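You operate a simulated robot arm through the tools that you are given. There is no shell and no other tool. Be economical: measure what you need, move in short steps, check, and stop when the job is done.

You are at the controls of a simulated robot arm. One attempt, no reset.

Task
Pump 2 shots of grease into the blue line and 2 into the other, then shut the valve.
Fine: turn the valve to a line's colour before you pump.

It is judged by the outcome, as a careful person would: the job done as asked, and still so three seconds after it is handed in. It fails if anything else is knocked over, pushed out of place, dropped, spilled or broken.

Robot
A 6-joint arm with a two-finger parallel gripper, fixed in place. Base frame: the origin is at the foot of the arm, x ahead of it, y to its left, z up. Units: m, rad, N and s.
With the tool pointing down near the work surface it reaches from about 0.34 to 0.82 m from the base axis. Its first joint turns from -2.897 to 2.897 rad. Payload 3.91 kg.
Tool frame: the origin (TCP) lies between the finger pads and is the grasp point; the fingertips stand 0.03 m ahead of it; z points along the fingers, y is the line along which they close. Largest opening 0.11 m; finger width 0.02, thickness 0.01; the body of the gripper, 0.048 by 0.112 m, starts 0.055 m behind the TCP.
Orientation is that of the tool frame in the base frame, as [roll, pitch, yaw] about the fixed x, y, z axes, in that order (R = Rz(yaw) Ry(pitch) Rx(roll)). With the fingers straight down and closing along the base's y, the tool's x points along the base's -x, its y along +y and its z along -z.

Tools
- The arm moves only by the tool drive_tool. Its argument "plan" is one flat list of numbers, 7 for each row, row after row: the shift along the tool's x, y, z in cm, then the turn, a rotation vector about the tool's x, y, z in rad, then the gripper command, from -1 (fully open) to 1 (shut), values between in proportion. In form: [dx, dy, dz, wx, wy, wz, fingers, dx, dy, dz, wx, wy, wz, fingers, ...]. A call has 1 to 12 rows; each row shifts and turns the commanded pose from where the row before left it, along the tool's axes as they then stand. A row lasts 0.2 s, in which the tool goes at most 0.05 m and 0.15 rad; a call with a longer step from one row to the next is refused whole, and so is a gripper value outside its range. Where a pose cannot be reached the arm comes as near as it can. A force on the tool above 40 N (or 10 N above the force at the start of the call, whichever is more), or a blocked arm, ends the call early, and 0.2 s more pass. The fingers move at their own pace (about 0.045 m/s each) and stop on an object; they squeeze with about 33 N. The grip force told is the motor's: it shows also when the fingers shut on nothing. Time passes only in rows, and 0.2 s behind the last, so rows that do not move let the fingers close. The reply holds the time, the measured pose of the TCP, the force on the tool along the base axes, the opening and the grip force, in the units named above and with some noise, with the torque about the TCP (base axes, N m) and any sound that the robot's microphone picked up.
- Cameras (640 x 400 px; columns grow to the right, rows downward): "scene" is fixed at [0.047, 0.6501, 1.2736]; the picture's right is [-0.51, -0.86, 0.00], its down [-0.21, 0.13, -0.97] and it looks along [0.83, -0.50, -0.24] (base axes); focal length 358 px, centre (320, 200). "wrist" rides on the gripper at [0.077, 0.007, -0.114] in the tool frame; the picture's right is [-0.09, 1.00, 0.00], its down [-0.80, -0.07, -0.59] and it looks along [-0.59, -0.05, 0.80] (tool axes); focal length 270 px, centre (320, 200). There is no depth. A picture from a camera that has moved, and an enlarged one, comes with that camera's place and axes in the base frame and with its lens.
- grab_frame(camera): a new picture of that camera. The clock stands still meanwhile.
- lift_body(by): slides the trunk up (or, below 0, down) by that many m; the arm rides with it, the base frame stays. It gives what a move gives, with no picture.
- inspect(camera, box): a new picture of the part [left, top, right, bottom] of that camera's present view, enlarged. The clock stands still meanwhile.
- close_job(): hands the job in; it is judged then, once.

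Go step by step. Nothing tells you positions but the pictures and the camera data: compare them with the known pose of the tool, close in by small moves and look again before you grip or let go. The budget is 120 turns and 84 pictures, counting those below and the enlarged ones. Unless the task says otherwise, let go and move clear before handing in, and close with one line.

The tools are called as a command line: name --argument value ..., lists and objects as JSON in quotes. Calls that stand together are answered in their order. drive_tool: Moves the arm, as the interface text tells. Its arguments: {"type":"object","properties":{"plan":{"type":"array","items":{"type":"number"}}},"required":["plan"]} The other tools are called the same way: lift_body (by) slides the trunk up or down; grab_frame (camera) takes a picture; inspect (camera, box) takes an enlarged picture of a part of a camera's view; close_job () hands the job in.

At the start:

```text
time: 0.0
tcp_pos: [0.557, 0.1804, 1.1785]
orientation: [3.14, -0.002, -3.141]
contact_force: [-0.1, 0.9, 0.7]
moment: [0.0, 0.01, 0.01]
width: 0.11
finger_force: 0.0
trunk travel left (down, up): [-0.55, 0.06]
```

scene: 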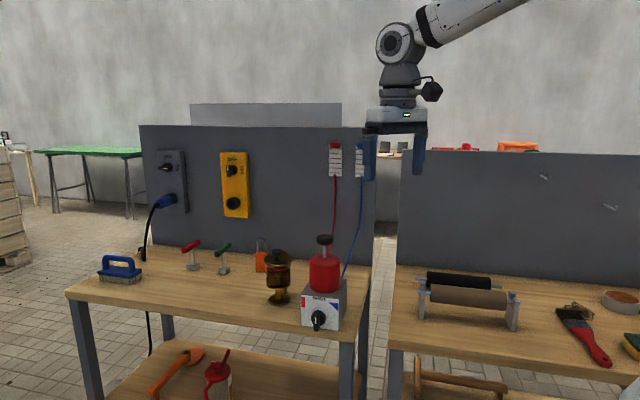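
wrist: 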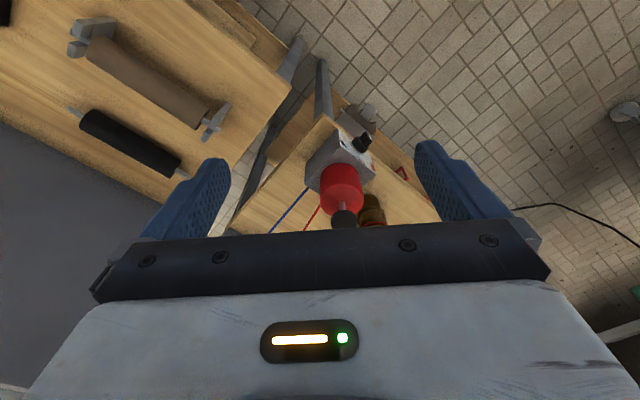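

I see a red grease pump on a grey valve box with a black knob, and a red and a blue line running to gauges on the panel. I'll look closer first.

inspect --camera "scene" --box '[260, 220, 380, 340]'

inspect --camera "scene" --box '[310, 130, 380, 200]'

inspect --camera "wrist" --box '[280, 80, 440, 240]'

```text
3.33 times, centred on (320, 280) of scene
camera zoom: at [0.047, 0.6501, 1.2736], right [-0.51, -0.86, 0.0], down [-0.21, 0.13, -0.97], along [0.83, -0.5, -0.24], focal length 1192 px, centre (320, -67)
```

zoom: 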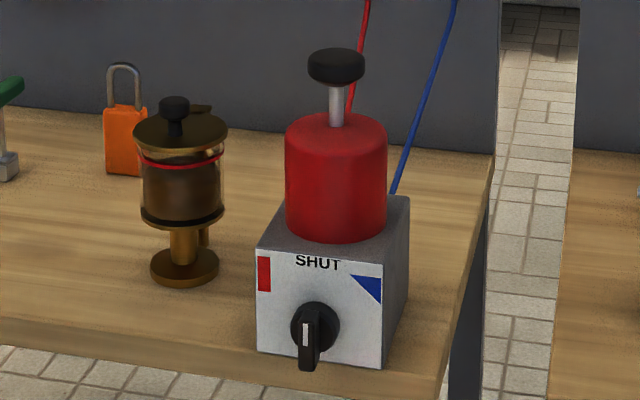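

```text
5.71 times, centred on (345, 165) of scene
camera zoom: at [0.047, 0.6501, 1.2736], right [-0.51, -0.86, 0.0], down [-0.21, 0.13, -0.97], along [0.83, -0.5, -0.24], focal length 2044 px, centre (177, 400)
```

zoom: 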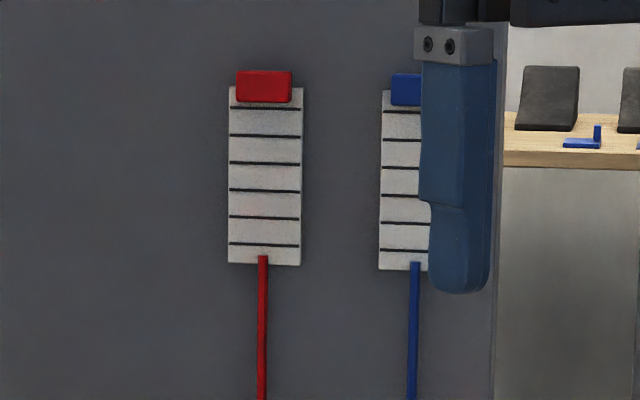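

```text
2.50 times, centred on (360, 160) of wrist
camera zoom: at [0.48, 0.1876, 1.2938], right [0.09, 1.0, 0.0], down [0.8, -0.07, 0.59], along [0.59, -0.05, -0.8], focal length 676 px, centre (220, 300)
```

zoom: 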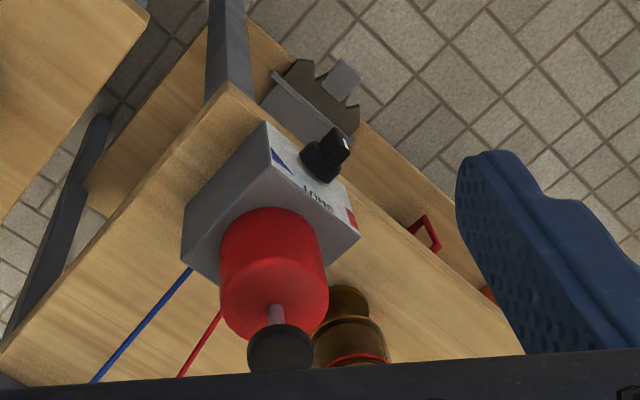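

The plunger head is at about (0.767, 0.203, 0.96) and the valve knob at about (0.716, 0.253, 0.785). The knob faces roughly (-0.57, 0.82). I'll move clear to the side and start turning the tool so it can point at the knob horizontally.

drive_tool --plan '[-0.5, 4.4, 0, 0, 0, -0.145, -1, 0, 0, 0, 0, 0, -0.145, -1, 0, 0, 0, 0, 0, -0.145, -1, 0, 0, 0, 0, 0, -0.145, -1, 0, 0, 0, 0, 0, -0.145, -1, 0, 0, 0, 0, 0, -0.145, -1, 0, 0, 0, 0, 0, -0.145, -1, 0, 0, 0, 0, 0, -0.145, -1, 0, 0, 0, 0, 0, -0.145, -1, 0, 0, 0, 0, 0, -0.145, -1, 0, 0, 0, 0, 0, -0.145, -1, 0, 0, 0, 0, 0, -0.145, -1]'

```text
time: 2.6
tcp_pos: [0.562, 0.2242, 1.1789]
orientation: [-3.141, 0.001, -1.399]
contact_force: [0.9, -0.2, -0.4]
moment: [0.01, 0.01, -0.02]
width: 0.1101
finger_force: 0.1
trunk travel left (down, up): [-0.55, 0.06]
```

The yaw is tracking well. Next I'll finish the yaw, back away, and pitch the tool towards horizontal.

drive_tool --plan '[0, 0, 0, 0, 0, -0.1435, -1, 0, 0, 0, 0, 0, -0.1435, -1, 0, 0, 0, 0, 0, -0.143, -1, -3.5, -3.5, 0, 0, 0, 0, -1, -3.5, -3.5, 0, 0, 0, 0, -1, -3.5, -3.5, 0, 0, 0, 0, -1, -3.5, -3.5, 0, 0, 0, 0, -1, 0, 0, 0, 0, 0.1428, 0, -1, 0, 0, 0, 0, 0.1428, 0, -1, 0, 0, 0, 0, 0.1428, 0, -1, 0, 0, 0, 0, 0.1428, 0, -1, 0, 0, 0, 0, 0.1428, 0, -1]'

drive_tool --plan '[0, 0, 0, 0, 0.1428, 0, -1, 0, 0, 0, 0, 0.1428, 0, -1, 0, 0, 0, 0, 0.1428, 0, -1, 0, 0, 0, 0, 0.1428, 0, -1, 0, 0, 0, 0, 0.1428, 0, -1, 0, 0, 0, 0, 0.1428, 0, -1]'

grab_frame --camera "wrist"

grab_frame --camera "scene"

```text
time: 5.2
tcp_pos: [0.5971, 0.4202, 1.1784]
orientation: [3.141, -0.719, -0.972]
contact_force: [0.8, 0.4, 0.9]
moment: [0.0, 0.0, 0.0]
width: 0.11
finger_force: 0.1
trunk travel left (down, up): [-0.55, 0.06]
```

```text
time: 6.6
tcp_pos: [0.5979, 0.4208, 1.1787]
orientation: [0.277, -1.57, 1.894]
contact_force: [0.3, 0.6, -0.4]
moment: [0.01, -0.01, 0.02]
width: 0.1097
finger_force: 0.1
trunk travel left (down, up): [-0.55, 0.06]
```

```text
78 pictures are left
camera wrist: at [0.528, 0.5106, 1.2554], right [-0.82, -0.56, -0.09], down [-0.28, 0.53, -0.8], along [0.5, -0.64, -0.59], focal length 270 px, centre (320, 200)
```

wrist: 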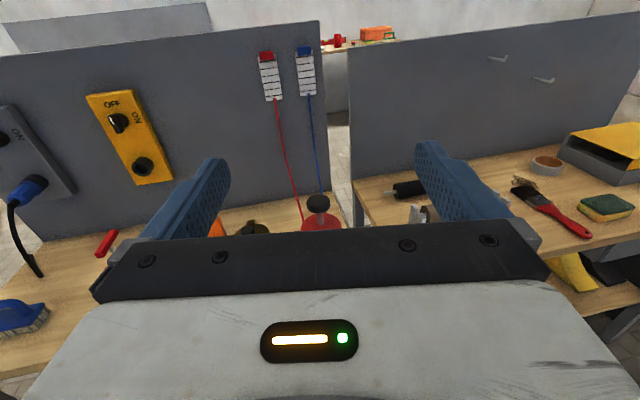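

```text
77 pictures are left
```

scene: 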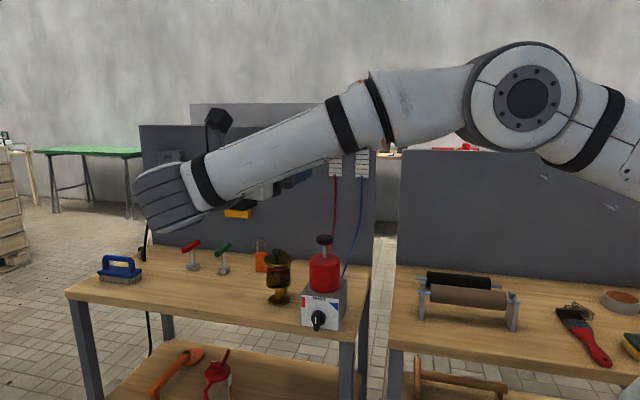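

The tool is now horizontal, facing the knob with about 0.2 m of standoff. I'll lower the trunk.

lift_body --by -0.2

grab_frame --camera "wrist"

```text
time: 8.8
tcp_pos: [0.5967, 0.4192, 0.9779]
orientation: [-0.066, -1.569, 2.235]
contact_force: [0.8, 0.4, 0.5]
moment: [0.0, -0.01, -0.01]
width: 0.1101
finger_force: 0.0
trunk travel left (down, up): [-0.35, 0.26]
```

```text
76 pictures are left
camera wrist: at [0.5279, 0.51, 1.0562], right [-0.82, -0.56, -0.09], down [-0.28, 0.53, -0.8], along [0.5, -0.63, -0.59], focal length 270 px, centre (320, 200)
```

wrist: 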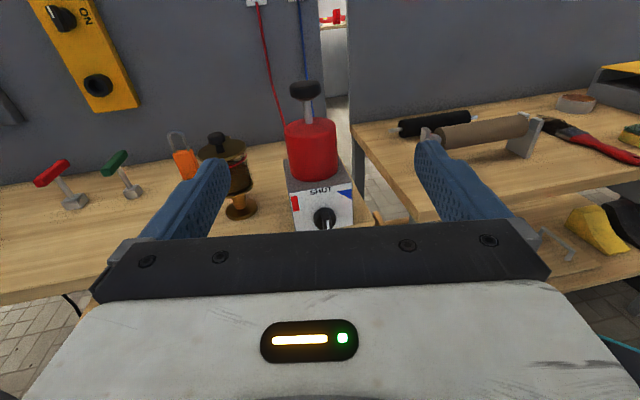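

inspect --camera "wrist" --box '[270, 70, 370, 240]'

inspect --camera "wrist" --box '[280, 170, 360, 230]'

```text
2.35 times, centred on (320, 155) of wrist
camera zoom: at [0.5279, 0.51, 1.0562], right [-0.82, -0.56, -0.09], down [-0.28, 0.53, -0.8], along [0.5, -0.63, -0.59], focal length 636 px, centre (320, 306)
```

zoom: 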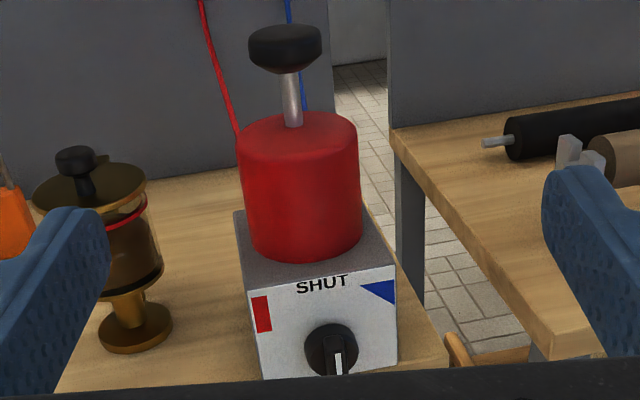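

```text
6.67 times, centred on (320, 200) of wrist
camera zoom: at [0.5279, 0.51, 1.0562], right [-0.82, -0.56, -0.09], down [-0.28, 0.53, -0.8], along [0.5, -0.63, -0.59], focal length 1802 px, centre (320, 200)
```

zoom: 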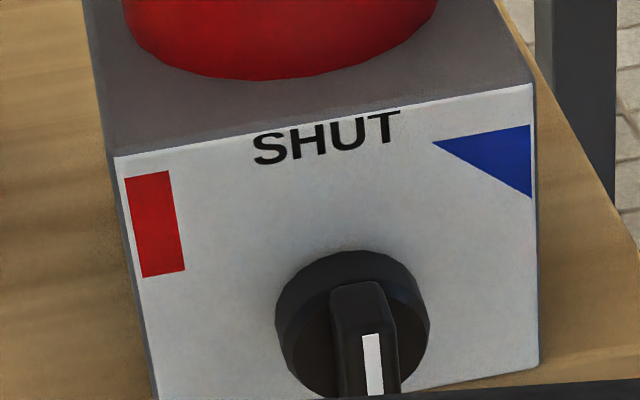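

Comparing edge slopes shows the box faces at 45°, so its normal is about (-0.71, 0.71). I'll correct the tool yaw, line up with the knob and lower to its height with a standoff.

drive_tool --plan '[0, 0, 0, 0.0935, 0, 0, 0.1, 0, 0, 0, 0.0935, 0, 0, 0.1, 0, 1.4, 3.0, 0, 0, 0, 0.1, 0, 1.4, 3.0, 0, 0, 0, 0.1, 0, 0, 0, 0, 0, 0, 0.1]'

lift_body --by -0.19

grab_frame --camera "wrist"

grab_frame --camera "scene"

```text
time: 10.0
tcp_pos: [0.6196, 0.357, 0.9776]
orientation: [-2.84, -1.57, -1.087]
contact_force: [0.2, 0.6, 0.0]
moment: [0.02, -0.02, 0.0]
width: 0.0494
finger_force: 0.0
trunk travel left (down, up): [-0.35, 0.26]
```

```text
time: 12.1
tcp_pos: [0.6196, 0.3588, 0.7875]
orientation: [0.027, -1.57, 2.33]
contact_force: [0.3, 0.3, -0.1]
moment: [0.02, 0.02, 0.0]
width: 0.0494
finger_force: 0.1
trunk travel left (down, up): [-0.16, 0.45]
```

```text
73 pictures are left
camera wrist: at [0.5344, 0.4335, 0.8654], right [-0.7, -0.71, -0.09], down [-0.37, 0.47, -0.8], along [0.61, -0.53, -0.59], focal length 270 px, centre (320, 200)
```

wrist: 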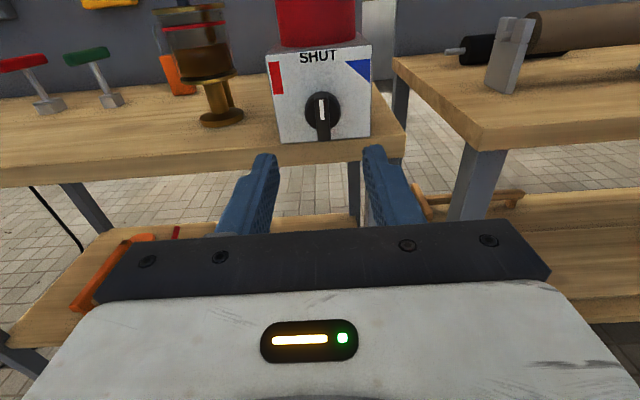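

```text
72 pictures are left
```

scene: 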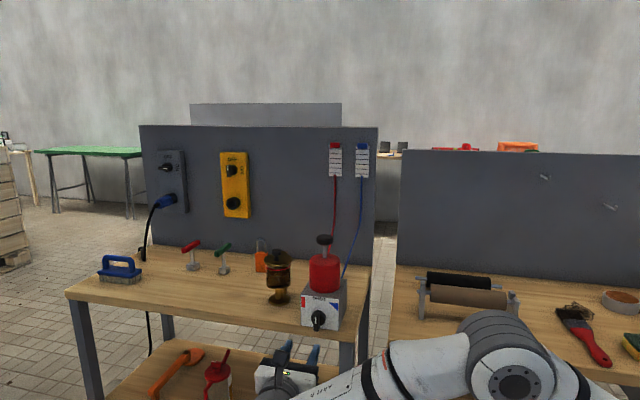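

inspect --camera "wrist" --box '[250, 30, 390, 160]'

inspect --camera "scene" --box '[250, 280, 370, 400]'

inspect --camera "scene" --box '[320, 135, 380, 185]'

```text
3.08 times, centred on (320, 95) of wrist
camera zoom: at [0.5344, 0.4335, 0.8654], right [-0.7, -0.71, -0.09], down [-0.37, 0.47, -0.8], along [0.61, -0.53, -0.59], focal length 832 px, centre (320, 523)
```

zoom: 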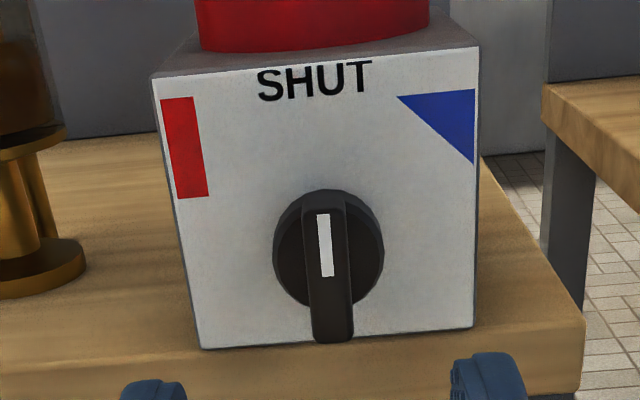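

```text
3.33 times, centred on (310, 340) of scene
camera zoom: at [0.047, 0.6501, 1.2736], right [-0.51, -0.86, 0.0], down [-0.21, 0.13, -0.97], along [0.83, -0.5, -0.24], focal length 1192 px, centre (353, -267)
```

zoom: 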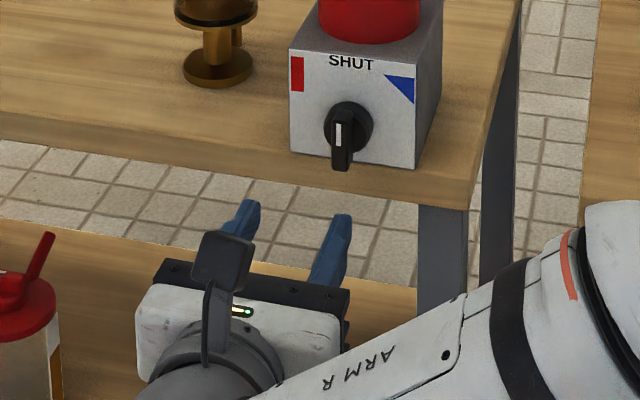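

```text
8.00 times, centred on (350, 160) of scene
camera zoom: at [0.047, 0.6501, 1.2736], right [-0.51, -0.86, 0.0], down [-0.21, 0.13, -0.97], along [0.83, -0.5, -0.24], focal length 2862 px, centre (80, 520)
```

zoom: 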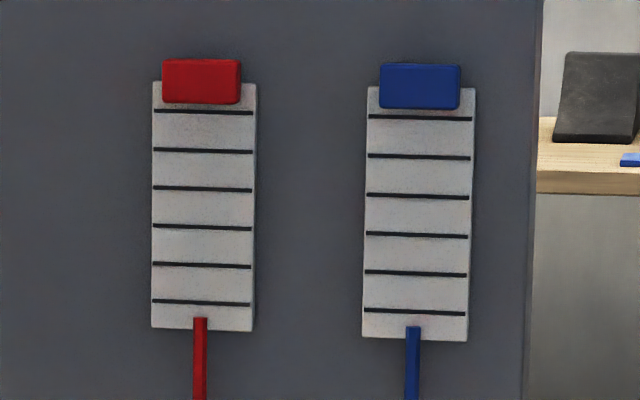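

The fin handle is centred at about (0.7215, 0.256, 0.774) and its white mark points up at SHUT. I'll advance most of the way and look again.

drive_tool --plan '[-0.6, 0, 2.5, 0, 0, 0, 0.1, -0.75, 0, 2.5, 0, 0, 0, 0.1, 0, 0, 2.5, 0, 0, 0, 0.1, 0, 0, 2.0, 0, 0, 0, 0.1]'

inspect --camera "wrist" --box '[240, 100, 400, 220]'

inspect --camera "scene" --box '[270, 280, 350, 350]'

```text
time: 13.1
tcp_pos: [0.6866, 0.2917, 0.7753]
orientation: [1.497, -1.571, 0.863]
contact_force: [-0.5, -0.2, 0.0]
moment: [-0.02, 0.01, -0.03]
width: 0.0495
finger_force: 0.0
trunk travel left (down, up): [-0.16, 0.45]
```

```text
3.33 times, centred on (320, 160) of wrist
camera zoom: at [0.6016, 0.3665, 0.8515], right [-0.7, -0.71, -0.09], down [-0.37, 0.47, -0.8], along [0.61, -0.53, -0.59], focal length 901 px, centre (320, 333)
```

zoom: 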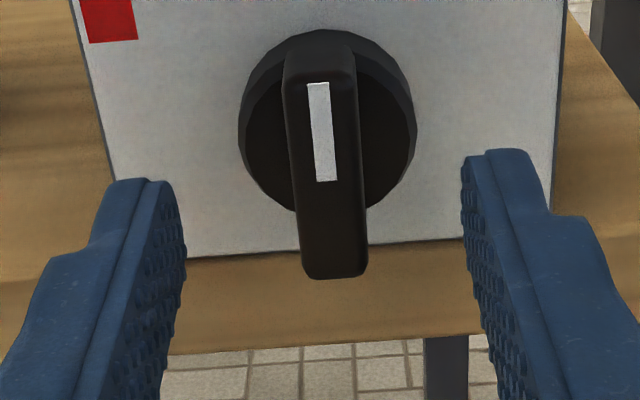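

```text
5.71 times, centred on (310, 315) of scene
camera zoom: at [0.047, 0.6501, 1.2736], right [-0.51, -0.86, 0.0], down [-0.21, 0.13, -0.97], along [0.83, -0.5, -0.24], focal length 2044 px, centre (377, -457)
```

zoom: 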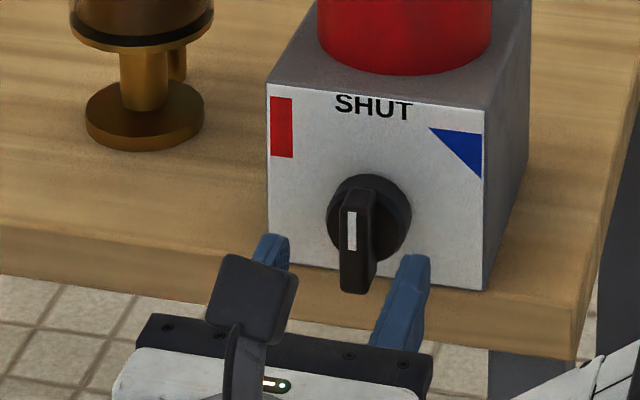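

I'm aligned to within about 2 mm. I'll advance so the tips straddle the fin, nudge sideways, then close gently.

drive_tool --plan '[-0.3, 0.15, 1.6, 0, 0, 0, 0.1, 0, 0, 1.6, 0, 0, 0, 0.1, 0, 0, 0, 0, 0, 0, 0.5, 0, 0, 0, 0, 0, 0, 1, 0, 0, 0, 0, 0, 0, 1, 0, 0, 0, 0, 0, 0, 1]'

inspect --camera "wrist" --box '[240, 80, 400, 220]'

inspect --camera "scene" --box '[270, 280, 350, 350]'

```text
time: 14.4
tcp_pos: [0.7076, 0.2683, 0.7701]
orientation: [-0.575, -1.57, 2.931]
contact_force: [2.3, -3.8, -1.2]
moment: [-0.45, -0.48, -0.4]
width: 0.0355
finger_force: 45.0
trunk travel left (down, up): [-0.16, 0.45]
```

```text
2.86 times, centred on (320, 150) of wrist
camera zoom: at [0.6235, 0.3428, 0.8482], right [-0.7, -0.71, -0.09], down [-0.37, 0.47, -0.8], along [0.61, -0.53, -0.59], focal length 772 px, centre (320, 343)
```

zoom: 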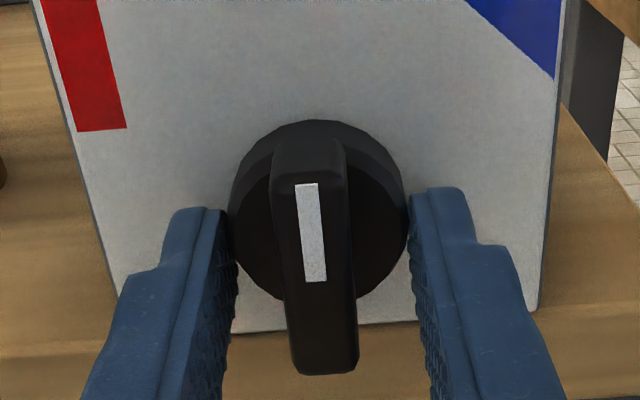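

```text
5.71 times, centred on (310, 315) of scene
camera zoom: at [0.047, 0.6501, 1.2736], right [-0.51, -0.86, 0.0], down [-0.21, 0.13, -0.97], along [0.83, -0.5, -0.24], focal length 2044 px, centre (377, -457)
```

zoom: 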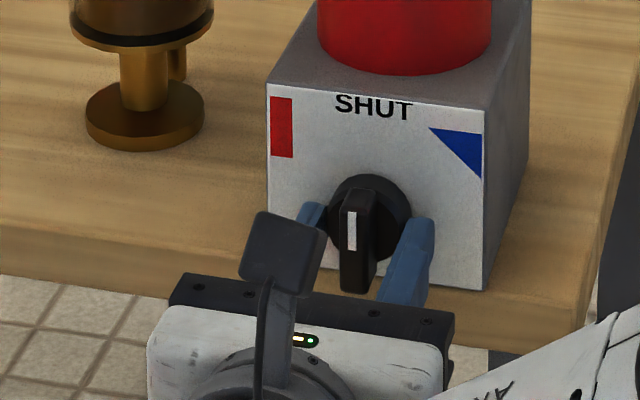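

The fingers have closed on the round base of the knob (35 mm) instead of the fin. I'll open, back out 1.2 cm and close again.

drive_tool --plan '[0, 0, 0, 0, 0, 0, 0.1, 0, 0, 0, 0, 0, 0, 0.1, 0, 0, -1.2, 0, 0, 0, 0.1, 0, 0, 0, 0, 0, 0, 0.6, 0, 0, 0, 0, 0, 0, 1, 0, 0, 0, 0, 0, 0, 1, 0, 0, 0, 0, 0, 0, 1]'

inspect --camera "wrist" --box '[240, 80, 400, 220]'

```text
time: 16.1
tcp_pos: [0.7006, 0.2756, 0.7705]
orientation: [-0.184, -1.57, 2.544]
contact_force: [-3.4, 1.8, -1.3]
moment: [0.55, 0.56, -0.07]
width: 0.0357
finger_force: 44.9
trunk travel left (down, up): [-0.16, 0.45]
```

```text
2.86 times, centred on (320, 150) of wrist
camera zoom: at [0.6144, 0.3516, 0.8485], right [-0.7, -0.71, -0.09], down [-0.37, 0.47, -0.8], along [0.61, -0.53, -0.59], focal length 772 px, centre (320, 343)
```

zoom: 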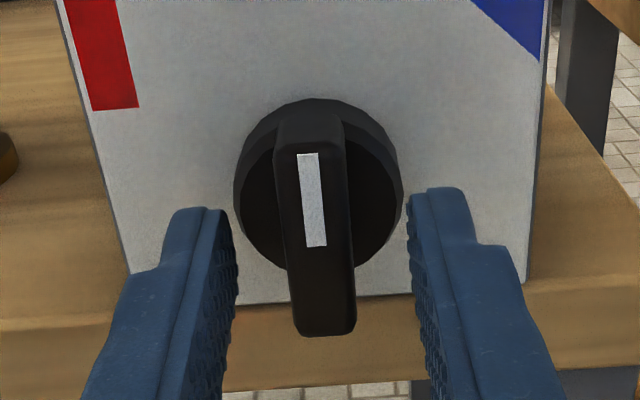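

The fingers are still catching the rim of the base. I'll back out a little more and try again.

drive_tool --plan '[0, 0, 0, 0, 0, 0, 0.1, 0, 0, 0, 0, 0, 0, 0.1, 0, 0, -0.7, 0, 0, 0, 0.1, 0, 0, 0, 0, 0, 0, 0.6, 0, 0, 0, 0, 0, 0, 1, 0, 0, 0, 0, 0, 0, 1, 0, 0, 0, 0, 0, 0, 1]'

inspect --camera "wrist" --box '[240, 80, 400, 220]'

```text
time: 17.6
tcp_pos: [0.696, 0.2805, 0.7715]
orientation: [2.979, -1.571, -0.622]
contact_force: [0.7, 0.2, 0.3]
moment: [-0.02, -0.04, -0.11]
width: 0.0128
finger_force: 44.8
trunk travel left (down, up): [-0.16, 0.45]
```

```text
2.86 times, centred on (320, 150) of wrist
camera zoom: at [0.6097, 0.3563, 0.8486], right [-0.7, -0.71, -0.09], down [-0.37, 0.47, -0.8], along [0.61, -0.53, -0.59], focal length 772 px, centre (320, 343)
```

zoom: 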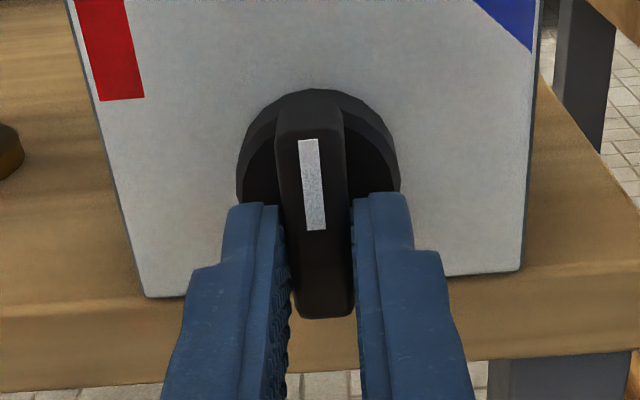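

I've got the fin (12.8 mm). I'll turn clockwise towards blue and watch the torque.

drive_tool --plan '[0, 0, 0, 0, 0, 0.12, 1, 0, 0, 0, 0, 0, 0.12, 1, 0, 0, 0, 0, 0, 0.12, 1, 0, 0, 0, 0, 0, 0.12, 1, 0, 0, 0, 0, 0, 0.12, 1, 0, 0, 0, 0, 0, 0, 1]'

inspect --camera "scene" --box '[270, 280, 350, 350]'

inspect --camera "wrist" --box '[220, 50, 420, 220]'

```text
time: 19.1
tcp_pos: [0.6979, 0.2824, 0.7717]
orientation: [-1.57, -0.969, -2.351]
contact_force: [29.3, 20.7, 14.1]
moment: [-0.33, -0.09, 0.46]
width: 0.0128
finger_force: 44.9
trunk travel left (down, up): [-0.16, 0.45]
```

```text
5.71 times, centred on (310, 315) of scene
camera zoom: at [0.047, 0.6501, 1.2736], right [-0.51, -0.86, 0.0], down [-0.21, 0.13, -0.97], along [0.83, -0.5, -0.24], focal length 2044 px, centre (377, -457)
```

zoom: 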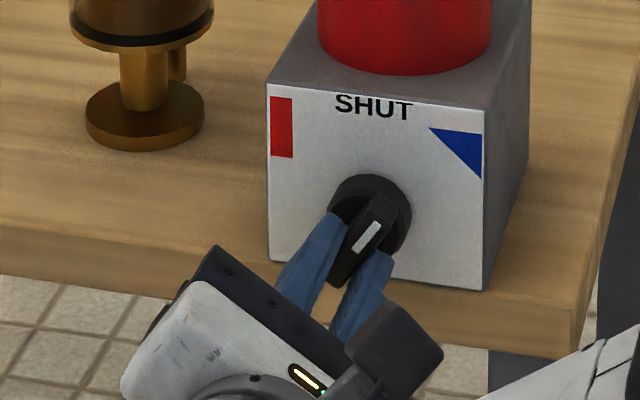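

```text
2.35 times, centred on (320, 135) of wrist
camera zoom: at [0.5814, 0.3277, 0.8319], right [-0.54, -0.55, -0.64], down [-0.06, 0.78, -0.62], along [0.84, -0.3, -0.46], focal length 636 px, centre (320, 353)
```

zoom: 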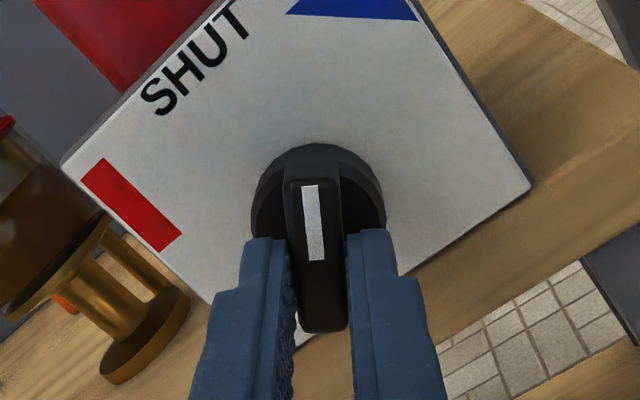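

The knob follows, but there's about 36 N of side force along the closing axis because my grip is slightly off the knob's axis. I'll relieve that before turning further.

drive_tool --plan '[0, -0.25, 0, 0, 0, 0, 1, 0, 0, 0, 0, 0, 0, 1]'

```text
time: 19.6
tcp_pos: [0.6964, 0.2826, 0.7717]
orientation: [-1.574, -0.972, -2.352]
contact_force: [11.9, 14.3, 8.1]
moment: [0.54, 0.69, 1.06]
width: 0.0129
finger_force: 44.9
trunk travel left (down, up): [-0.16, 0.45]
```

drive_tool --plan '[0, -0.1, 0, 0, 0, 0.1, 1, 0, 0, 0, 0, 0, 0.1, 1, 0, -0.1, 0, 0, 0, 0, 1]'

inspect --camera "scene" --box '[270, 280, 350, 350]'

inspect --camera "wrist" --box '[220, 50, 420, 220]'

```text
time: 20.4
tcp_pos: [0.6976, 0.2835, 0.7726]
orientation: [-1.572, -0.773, -2.356]
contact_force: [1.5, 8.9, -0.7]
moment: [0.37, 0.33, 0.77]
width: 0.0125
finger_force: 44.7
trunk travel left (down, up): [-0.16, 0.45]
```

```text
5.71 times, centred on (310, 315) of scene
camera zoom: at [0.047, 0.6501, 1.2736], right [-0.51, -0.86, 0.0], down [-0.21, 0.13, -0.97], along [0.83, -0.5, -0.24], focal length 2044 px, centre (377, -457)
```

zoom: 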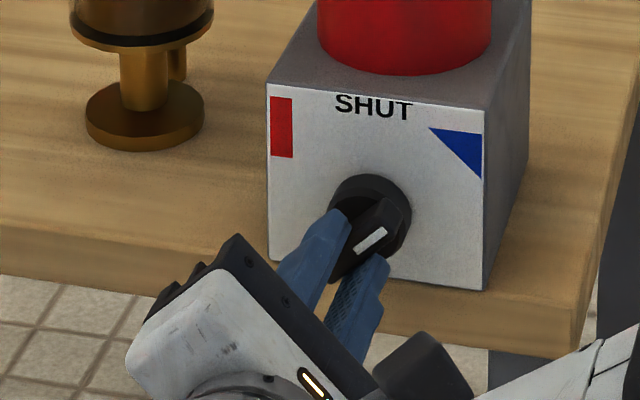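

```text
2.35 times, centred on (320, 135) of wrist
camera zoom: at [0.5747, 0.3213, 0.822], right [-0.45, -0.45, -0.78], down [0.02, 0.86, -0.51], along [0.89, -0.24, -0.38], focal length 636 px, centre (320, 353)
```

zoom: 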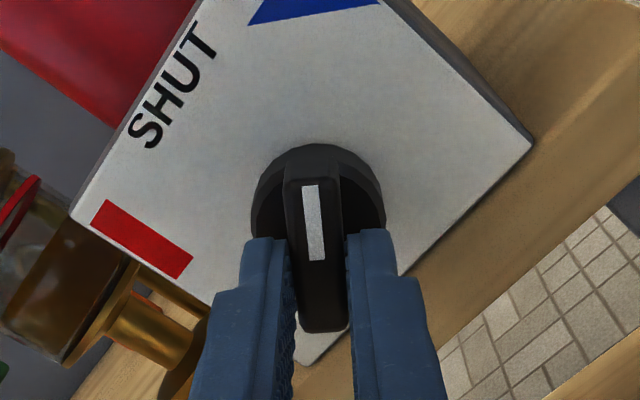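

The pointer is at about 46° and the centre of the blue mark is near 50°. I'll turn slightly further and check the torque.

drive_tool --plan '[0, 0, 0, 0, 0, 0.08, 1, 0, 0, 0, 0, 0, 0, 1]'

inspect --camera "wrist" --box '[200, 20, 420, 200]'

```text
time: 21.1
tcp_pos: [0.698, 0.2826, 0.7736]
orientation: [-1.572, -0.691, -2.353]
contact_force: [-3.0, 7.4, -4.8]
moment: [0.08, 0.1, 0.09]
width: 0.0128
finger_force: 44.8
trunk travel left (down, up): [-0.16, 0.45]
```

```text
2.22 times, centred on (310, 110) of wrist
camera zoom: at [0.5722, 0.3188, 0.8173], right [-0.4, -0.4, -0.82], down [0.05, 0.89, -0.46], along [0.91, -0.22, -0.34], focal length 601 px, centre (342, 400)
```

zoom: 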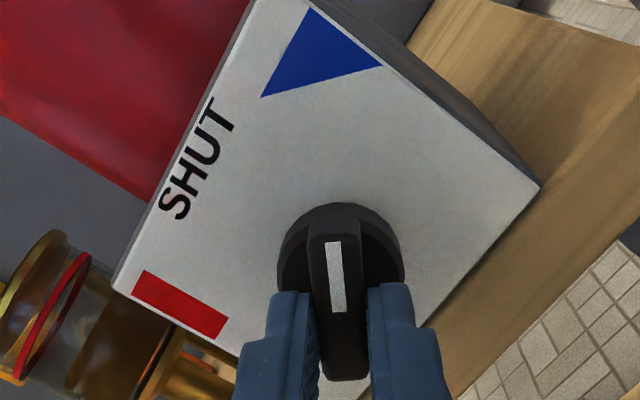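

The pointer now lines up with the centre of the blue mark. I'll release, back off, roll level again and check the valve.

drive_tool --plan '[0, 0, 0, 0, 0, 0, 0.1, 0, 0, 0, 0, 0, 0, 0.1, 0, 0, 0, 0, 0, 0, 0.1, 0, 0, -4, 0, 0, 0, 0.1, 0, 0, -4, 0, 0, 0, 0.1, 0, 0, 0, 0, 0, -0.147, 0.1, 0, 0, 0, 0, 0, -0.147, 0.1, 0, 0, 0, 0, 0, -0.147, 0.1, 0, 0, 0, 0, 0, -0.147, 1, 0, 0, 0, 0, 0, -0.147, 1, 0, 0, 0, 0, 0, -0.145, 1]'

inspect --camera "wrist" --box '[240, 30, 400, 160]'

inspect --camera "scene" --box '[270, 280, 350, 350]'

inspect --camera "scene" --box '[290, 220, 370, 290]'

```text
time: 23.4
tcp_pos: [0.6405, 0.3385, 0.774]
orientation: [1.764, -1.569, 0.593]
contact_force: [0.0, -0.2, 0.8]
moment: [0.02, 0.0, -0.04]
width: 0.0
finger_force: 20.4
trunk travel left (down, up): [-0.16, 0.45]
```

```text
3.08 times, centred on (320, 95) of wrist
camera zoom: at [0.5559, 0.415, 0.8514], right [-0.7, -0.71, -0.09], down [-0.37, 0.47, -0.8], along [0.61, -0.53, -0.59], focal length 832 px, centre (320, 523)
```

zoom: 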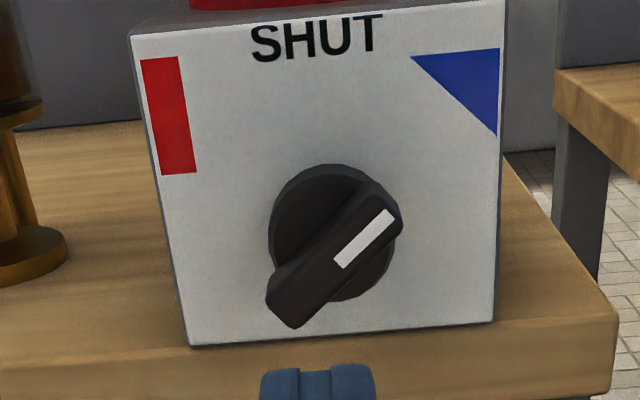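

```text
5.71 times, centred on (310, 315) of scene
camera zoom: at [0.047, 0.6501, 1.2736], right [-0.51, -0.86, 0.0], down [-0.21, 0.13, -0.97], along [0.83, -0.5, -0.24], focal length 2044 px, centre (377, -457)
```

zoom: 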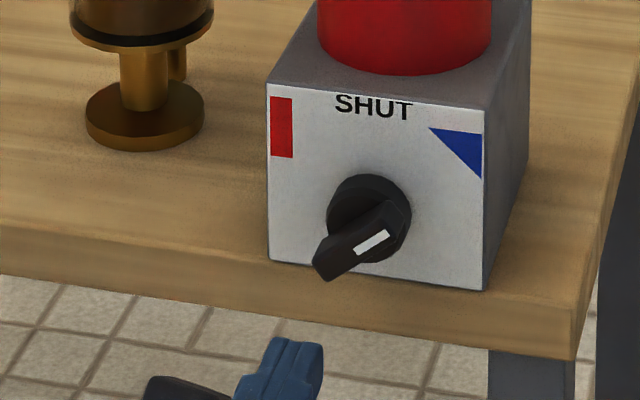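

```text
5.71 times, centred on (330, 255) of scene
camera zoom: at [0.047, 0.6501, 1.2736], right [-0.51, -0.86, 0.0], down [-0.21, 0.13, -0.97], along [0.83, -0.5, -0.24], focal length 2044 px, centre (263, -114)
```

zoom: 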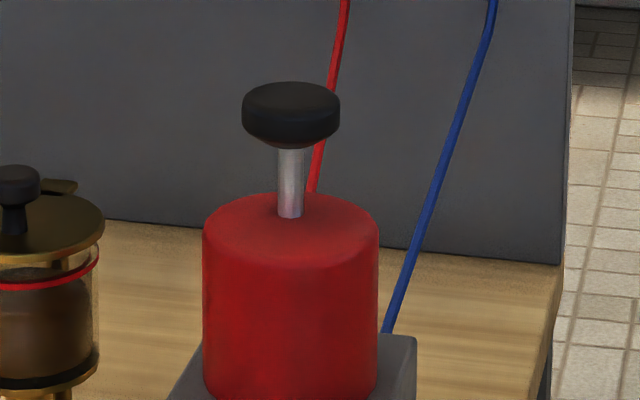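

The valve stays on blue and the box hasn't moved. I'll raise the arm to above plunger height with fingers closed and come in over the plunger.

lift_body --by 0.23

drive_tool --plan '[0, 0, 4.0, 0, 0, 0, 1, 0, 0, 4.0, 0, 0, 0, 1, 0, 0, 4.0, 0, 0, 0, 1, 0, 0, 3.0, 0, 0, 0, 1]'

grab_frame --camera "wrist"

inspect --camera "scene" --box '[260, 200, 380, 290]'

```text
time: 25.9
tcp_pos: [0.6409, 0.3401, 1.0033]
orientation: [-2.352, -1.571, -1.575]
contact_force: [-0.4, -0.4, 0.1]
moment: [-0.02, 0.0, 0.06]
width: 0.0
finger_force: 32.9
trunk travel left (down, up): [-0.39, 0.22]
```

```text
time: 26.9
tcp_pos: [0.749, 0.2327, 1.0036]
orientation: [-3.124, -1.57, -0.799]
contact_force: [0.5, -0.6, 0.6]
moment: [0.03, 0.03, 0.0]
width: 0.0001
finger_force: 33.0
trunk travel left (down, up): [-0.39, 0.22]
```

```text
54 pictures are left
camera wrist: at [0.6627, 0.3082, 1.0811], right [-0.7, -0.71, -0.09], down [-0.37, 0.47, -0.8], along [0.61, -0.53, -0.59], focal length 270 px, centre (320, 200)
```

wrist: 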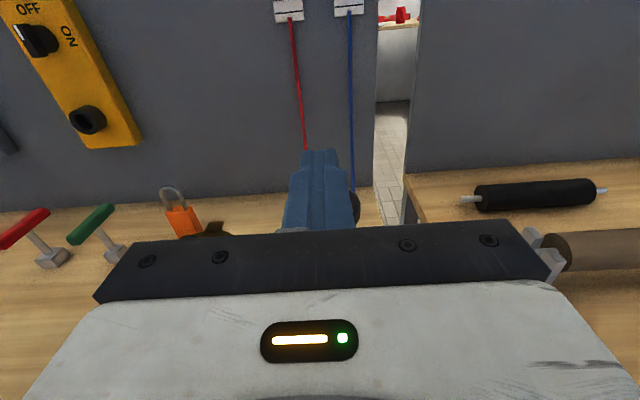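

```text
4.44 times, centred on (320, 245) of scene
camera zoom: at [0.047, 0.6501, 1.2736], right [-0.51, -0.86, 0.0], down [-0.21, 0.13, -0.97], along [0.83, -0.5, -0.24], focal length 1590 px, centre (320, 0)
```

zoom: 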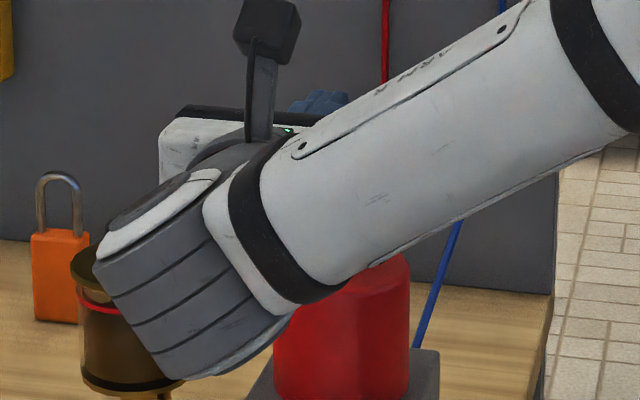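

The plunger head lies below and about 3 mm to the right of the fingers. I'll move forward over it, then press down in small steps.

drive_tool --plan '[0, 0.3, 2.3, 0, 0, 0, 1, -1.0, 0, 0, 0, 0, 0, 1, -0.5, 0, 0, 0, 0, 0, 1, -0.5, 0, 0, 0, 0, 0, 1, -0.5, 0, 0, 0, 0, 0, 1, -0.5, 0, 0, 0, 0, 0, 1]'

grab_frame --camera "wrist"

```text
time: 28.3
tcp_pos: [0.7615, 0.2147, 0.9735]
orientation: [-1.513, -1.568, -2.413]
contact_force: [1.0, -0.4, 1.6]
moment: [-0.01, 0.01, -0.01]
width: 0.0001
finger_force: 33.4
trunk travel left (down, up): [-0.39, 0.22]
```

```text
52 pictures are left
camera wrist: at [0.6759, 0.2905, 1.0515], right [-0.7, -0.71, -0.09], down [-0.37, 0.47, -0.8], along [0.61, -0.53, -0.59], focal length 270 px, centre (320, 200)
```

wrist: 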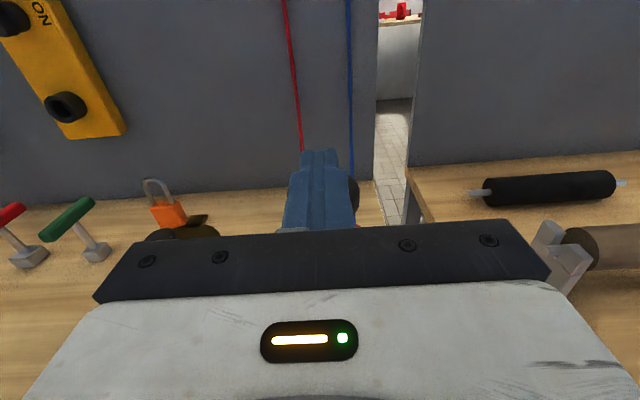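

drive_tool --plan '[-0.3, 0.1, 0, 0, 0, 0, 1, -0.3, 0, 0, 0, 0, 0, 1, -0.3, 0, 0, 0, 0, 0, 1]'

```text
time: 29.1
tcp_pos: [0.761, 0.2148, 0.9666]
orientation: [1.944, -1.57, 0.415]
contact_force: [2.7, 2.1, 6.2]
moment: [-0.01, -0.01, -0.01]
width: 0.0
finger_force: 32.9
trunk travel left (down, up): [-0.39, 0.22]
```

Contact at z≈0.967 with a light force. I'll press down in steps and listen.

drive_tool --plan '[-0.4, 0, 0, 0, 0, 0, 1, -0.4, 0, 0, 0, 0, 0, 1, -0.4, 0, 0, 0, 0, 0, 1, 0, 0, 0, 0, 0, 0, 1]'

```text
time: 30.1
tcp_pos: [0.761, 0.2157, 0.9525]
orientation: [-1.192, -1.569, -2.736]
contact_force: [3.3, 2.5, 12.1]
moment: [0.01, -0.03, 0.01]
width: 0.0001
finger_force: 32.9
trunk travel left (down, up): [-0.39, 0.22]
```

drive_tool --plan '[-0.4, 0, 0, 0, 0, 0, 1, -0.4, 0, 0, 0, 0, 0, 1, -0.4, 0, 0, 0, 0, 0, 1, 0, 0, 0, 0, 0, 0, 1]'

grab_frame --camera "scene"

```text
time: 31.1
tcp_pos: [0.7609, 0.2148, 0.9461]
orientation: [-1.01, -1.564, -2.917]
contact_force: [12.2, 2.9, 30.1]
moment: [-0.13, -0.28, 0.07]
width: 0.0001
finger_force: 33.3
trunk travel left (down, up): [-0.39, 0.22]
```

```text
51 pictures are left
```

scene: 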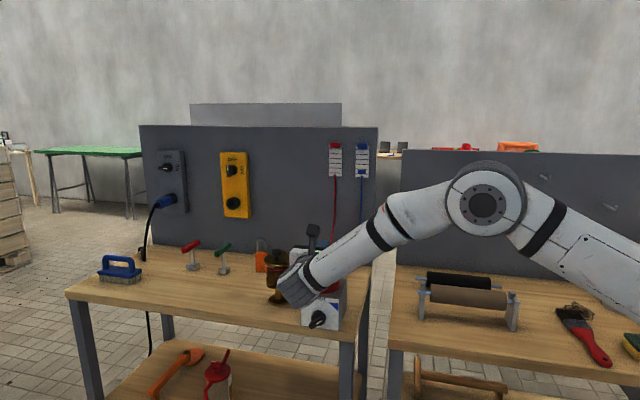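

inspect --camera "scene" --box '[320, 135, 380, 185]'

inspect --camera "scene" --box '[260, 200, 380, 340]'

```text
8.00 times, centred on (350, 160) of scene
camera zoom: at [0.047, 0.6501, 1.2736], right [-0.51, -0.86, 0.0], down [-0.21, 0.13, -0.97], along [0.83, -0.5, -0.24], focal length 2862 px, centre (80, 520)
```

zoom: 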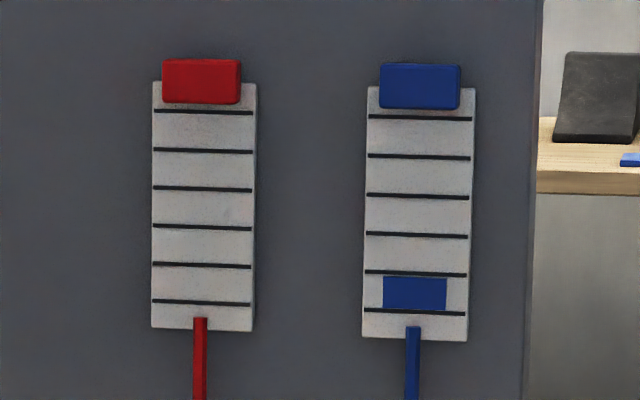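

```text
2.86 times, centred on (320, 270) of scene
camera zoom: at [0.047, 0.6501, 1.2736], right [-0.51, -0.86, 0.0], down [-0.21, 0.13, -0.97], along [0.83, -0.5, -0.24], focal length 1022 px, centre (320, 0)
```

zoom: 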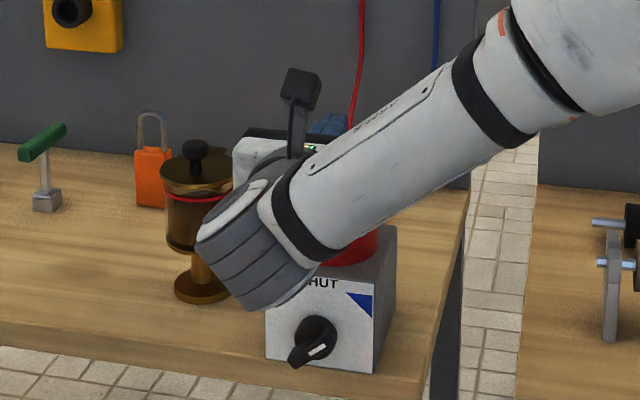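

The gauge shows one blue shot. I'll rise fully so the plunger returns, then check.

drive_tool --plan '[1, 0, 0, 0, 0, 0, 1, 1, 0, 0, 0, 0, 0, 1, 1, 0, 0, 0, 0, 0, 1, 0.7, 0, 0, 0, 0, 0, 1, 0, 0, 0, 0, 0, 0, 1, 0, 0, 0, 0, 0, 0, 1, 0, 0, 0, 0, 0, 0, 1]'

inspect --camera "scene" --box '[320, 135, 380, 185]'

grab_frame --camera "wrist"

```text
time: 32.7
tcp_pos: [0.7607, 0.2142, 0.9776]
orientation: [0.408, -1.569, 1.95]
contact_force: [-0.4, 0.0, 0.0]
moment: [0.01, 0.02, 0.03]
width: 0.0001
finger_force: 32.6
trunk travel left (down, up): [-0.39, 0.22]
```

```text
8.00 times, centred on (350, 160) of scene
camera zoom: at [0.047, 0.6501, 1.2736], right [-0.51, -0.86, 0.0], down [-0.21, 0.13, -0.97], along [0.83, -0.5, -0.24], focal length 2862 px, centre (80, 520)
```

zoom: 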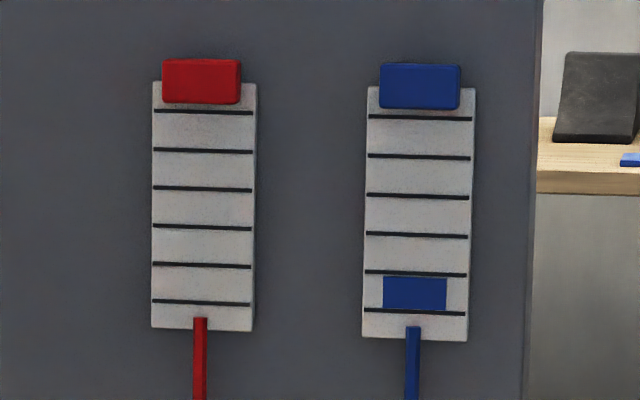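

```text
47 pictures are left
camera wrist: at [0.6758, 0.2902, 1.0552], right [-0.7, -0.71, -0.09], down [-0.37, 0.47, -0.8], along [0.61, -0.53, -0.59], focal length 270 px, centre (320, 200)
```

wrist: 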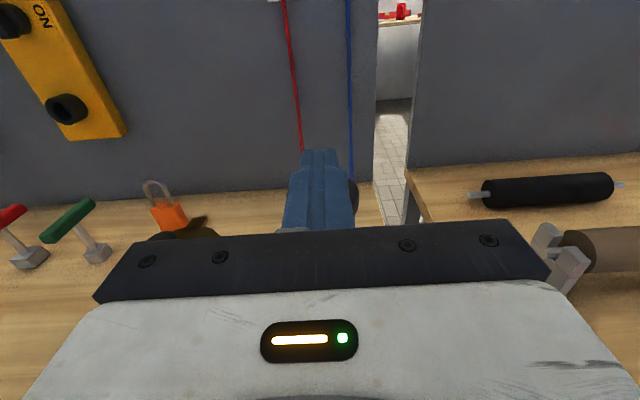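

The head has returned. Second blue shot now, with the same stroke.

drive_tool --plan '[-0.5, 0, 0, 0, 0, 0, 1, -0.5, 0, 0, 0, 0, 0, 1, -0.5, 0, 0, 0, 0, 0, 1, -0.5, 0, 0, 0, 0, 0, 1, -0.5, 0, 0, 0, 0, 0, 1, -0.4, 0, 0, 0, 0, 0, 1, -0.4, 0, 0, 0, 0, 0, 1, -0.4, 0, 0, 0, 0, 0, 1, 0, 0, 0, 0, 0, 0, 1]'

inspect --camera "scene" --box '[320, 135, 380, 185]'

```text
time: 34.7
tcp_pos: [0.7605, 0.2143, 0.9458]
orientation: [-1.017, -1.564, -2.906]
contact_force: [14.4, 1.4, 33.7]
moment: [-0.17, -0.36, 0.06]
width: 0.0
finger_force: 33.2
trunk travel left (down, up): [-0.39, 0.22]
```

```text
8.00 times, centred on (350, 160) of scene
camera zoom: at [0.047, 0.6501, 1.2736], right [-0.51, -0.86, 0.0], down [-0.21, 0.13, -0.97], along [0.83, -0.5, -0.24], focal length 2862 px, centre (80, 520)
```

zoom: 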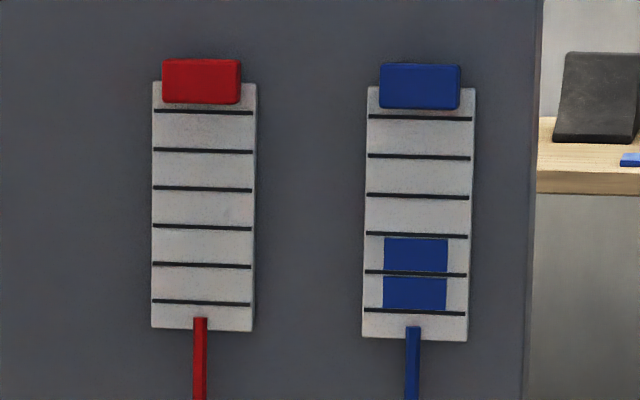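

Two blue shots are in. I'll lift off, back away, lower to the knob and roll the tool to match the pointer.

drive_tool --plan '[1.5, 0, 0, 0, 0, 0, 1, 1.5, 0, 0, 0, 0, 0, 1, 1.5, 0, 0, 0, 0, 0, 1, 1.6, 0, 0, 0, 0, 0, 1, 0, -0.4, -4.5, 0, 0, 0, 1, 0, 0, -4.5, 0, 0, 0, 1, 0, 0, -4.5, 0, 0, 0, 1, 0, 0, -3.8, 0, 0, 0, 0.1, 0, 0, 0, 0, 0, 0, 0.1]'

lift_body --by -0.23

drive_tool --plan '[0, 0, 0, 0, 0, 0.147, 0.1, 0, 0, 0, 0, 0, 0.147, 0.1, 0, 0, 0, 0, 0, 0.147, 0.1, 0, 0, 0, 0, 0, 0.147, 0.1, 0, 0, 0, 0, 0, 0.147, 0.1, 0, 0, 0, 0, 0, 0.145, 0.1, 0, 0, 0, 0, 0, 0, 0.1]'

inspect --camera "wrist" --box '[220, 30, 420, 200]'

inspect --camera "scene" --box '[320, 135, 380, 185]'

```text
time: 36.7
tcp_pos: [0.641, 0.3395, 1.0024]
orientation: [1.783, -1.571, 0.577]
contact_force: [0.4, 0.5, -0.1]
moment: [-0.04, 0.0, -0.01]
width: 0.0495
finger_force: 0.8
trunk travel left (down, up): [-0.39, 0.22]
```

```text
time: 39.1
tcp_pos: [0.6416, 0.3387, 0.7724]
orientation: [1.033, -1.571, 1.324]
contact_force: [-0.3, 0.1, -0.6]
moment: [0.01, 0.03, 0.01]
width: 0.0495
finger_force: 0.0
trunk travel left (down, up): [-0.16, 0.45]
```

```text
time: 40.7
tcp_pos: [0.6418, 0.3398, 0.7725]
orientation: [-1.57, -0.69, -2.355]
contact_force: [-0.2, -0.2, 0.1]
moment: [-0.01, 0.01, 0.0]
width: 0.0495
finger_force: 0.1
trunk travel left (down, up): [-0.16, 0.45]
```

```text
2.35 times, centred on (320, 115) of wrist
camera zoom: at [0.5155, 0.3744, 0.8172], right [-0.4, -0.4, -0.82], down [0.05, 0.89, -0.45], along [0.92, -0.22, -0.34], focal length 636 px, centre (320, 400)
```

zoom: 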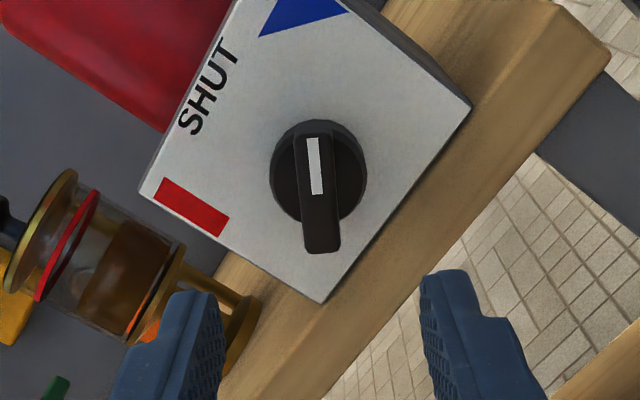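

```text
8.00 times, centred on (350, 160) of scene
camera zoom: at [0.047, 0.6501, 1.2736], right [-0.51, -0.86, 0.0], down [-0.21, 0.13, -0.97], along [0.83, -0.5, -0.24], focal length 2862 px, centre (80, 520)
```

zoom: 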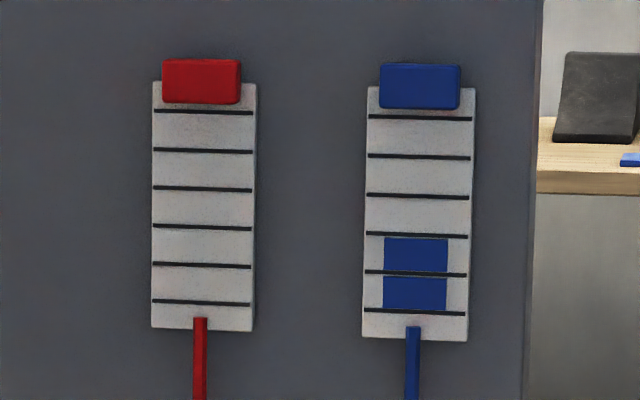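

The fin is vertical between the fingers. I'll advance 8 cm and grip.

drive_tool --plan '[0, 0, 4, 0, 0, 0, 0.1, 0, 0, 4, 0, 0, 0, 0.1, 0, 0, 0, 0, 0, 0, 0.6, 0, 0, 0, 0, 0, 0, 1, 0, 0, 0, 0, 0, 0, 1, 0, 0, 0, 0, 0, 0, 1]'

inspect --camera "wrist" --box '[220, 30, 420, 220]'

```text
time: 42.1
tcp_pos: [0.6988, 0.283, 0.7725]
orientation: [-1.572, -0.689, -2.354]
contact_force: [6.5, 1.0, 3.5]
moment: [0.04, 0.08, 0.26]
width: 0.0128
finger_force: 44.8
trunk travel left (down, up): [-0.16, 0.45]
```

```text
2.11 times, centred on (320, 125) of wrist
camera zoom: at [0.5723, 0.3181, 0.8174], right [-0.4, -0.4, -0.82], down [0.05, 0.89, -0.46], along [0.92, -0.22, -0.34], focal length 569 px, centre (320, 358)
```

zoom: 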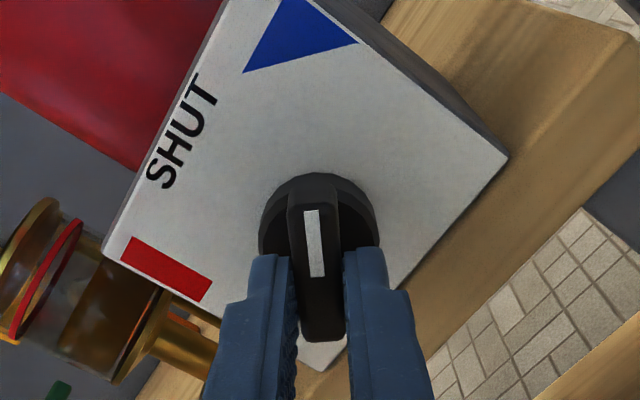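

The grip is good and side forces are low. I'll turn anticlockwise in portions towards red.

drive_tool --plan '[0, 0, 0, 0, 0, -0.11, 1, 0, 0, 0, 0, 0, -0.11, 1, 0, 0, 0, 0, 0, -0.11, 1, 0, 0, 0, 0, 0, -0.11, 1, 0, 0, 0, 0, 0, 0, 1]'

```text
time: 43.3
tcp_pos: [0.6965, 0.2814, 0.772]
orientation: [-1.573, -1.134, -2.354]
contact_force: [-14.9, -7.3, -8.2]
moment: [0.61, 0.51, -0.03]
width: 0.0126
finger_force: 44.7
trunk travel left (down, up): [-0.16, 0.45]
```

drive_tool --plan '[0, 0.15, 0, 0, 0, -0.11, 1, 0, 0.05, 0, 0, 0, -0.11, 1, 0, 0.05, 0, 0, 0, -0.11, 1, 0, 0.05, 0, 0, 0, -0.11, 1, 0, 0, 0, 0, 0, 0, 1]'

```text
time: 44.5
tcp_pos: [0.6955, 0.2807, 0.7713]
orientation: [2.248, -1.57, 0.114]
contact_force: [-14.8, -6.3, -11.0]
moment: [0.5, 0.45, -0.43]
width: 0.0126
finger_force: 44.4
trunk travel left (down, up): [-0.16, 0.45]
```

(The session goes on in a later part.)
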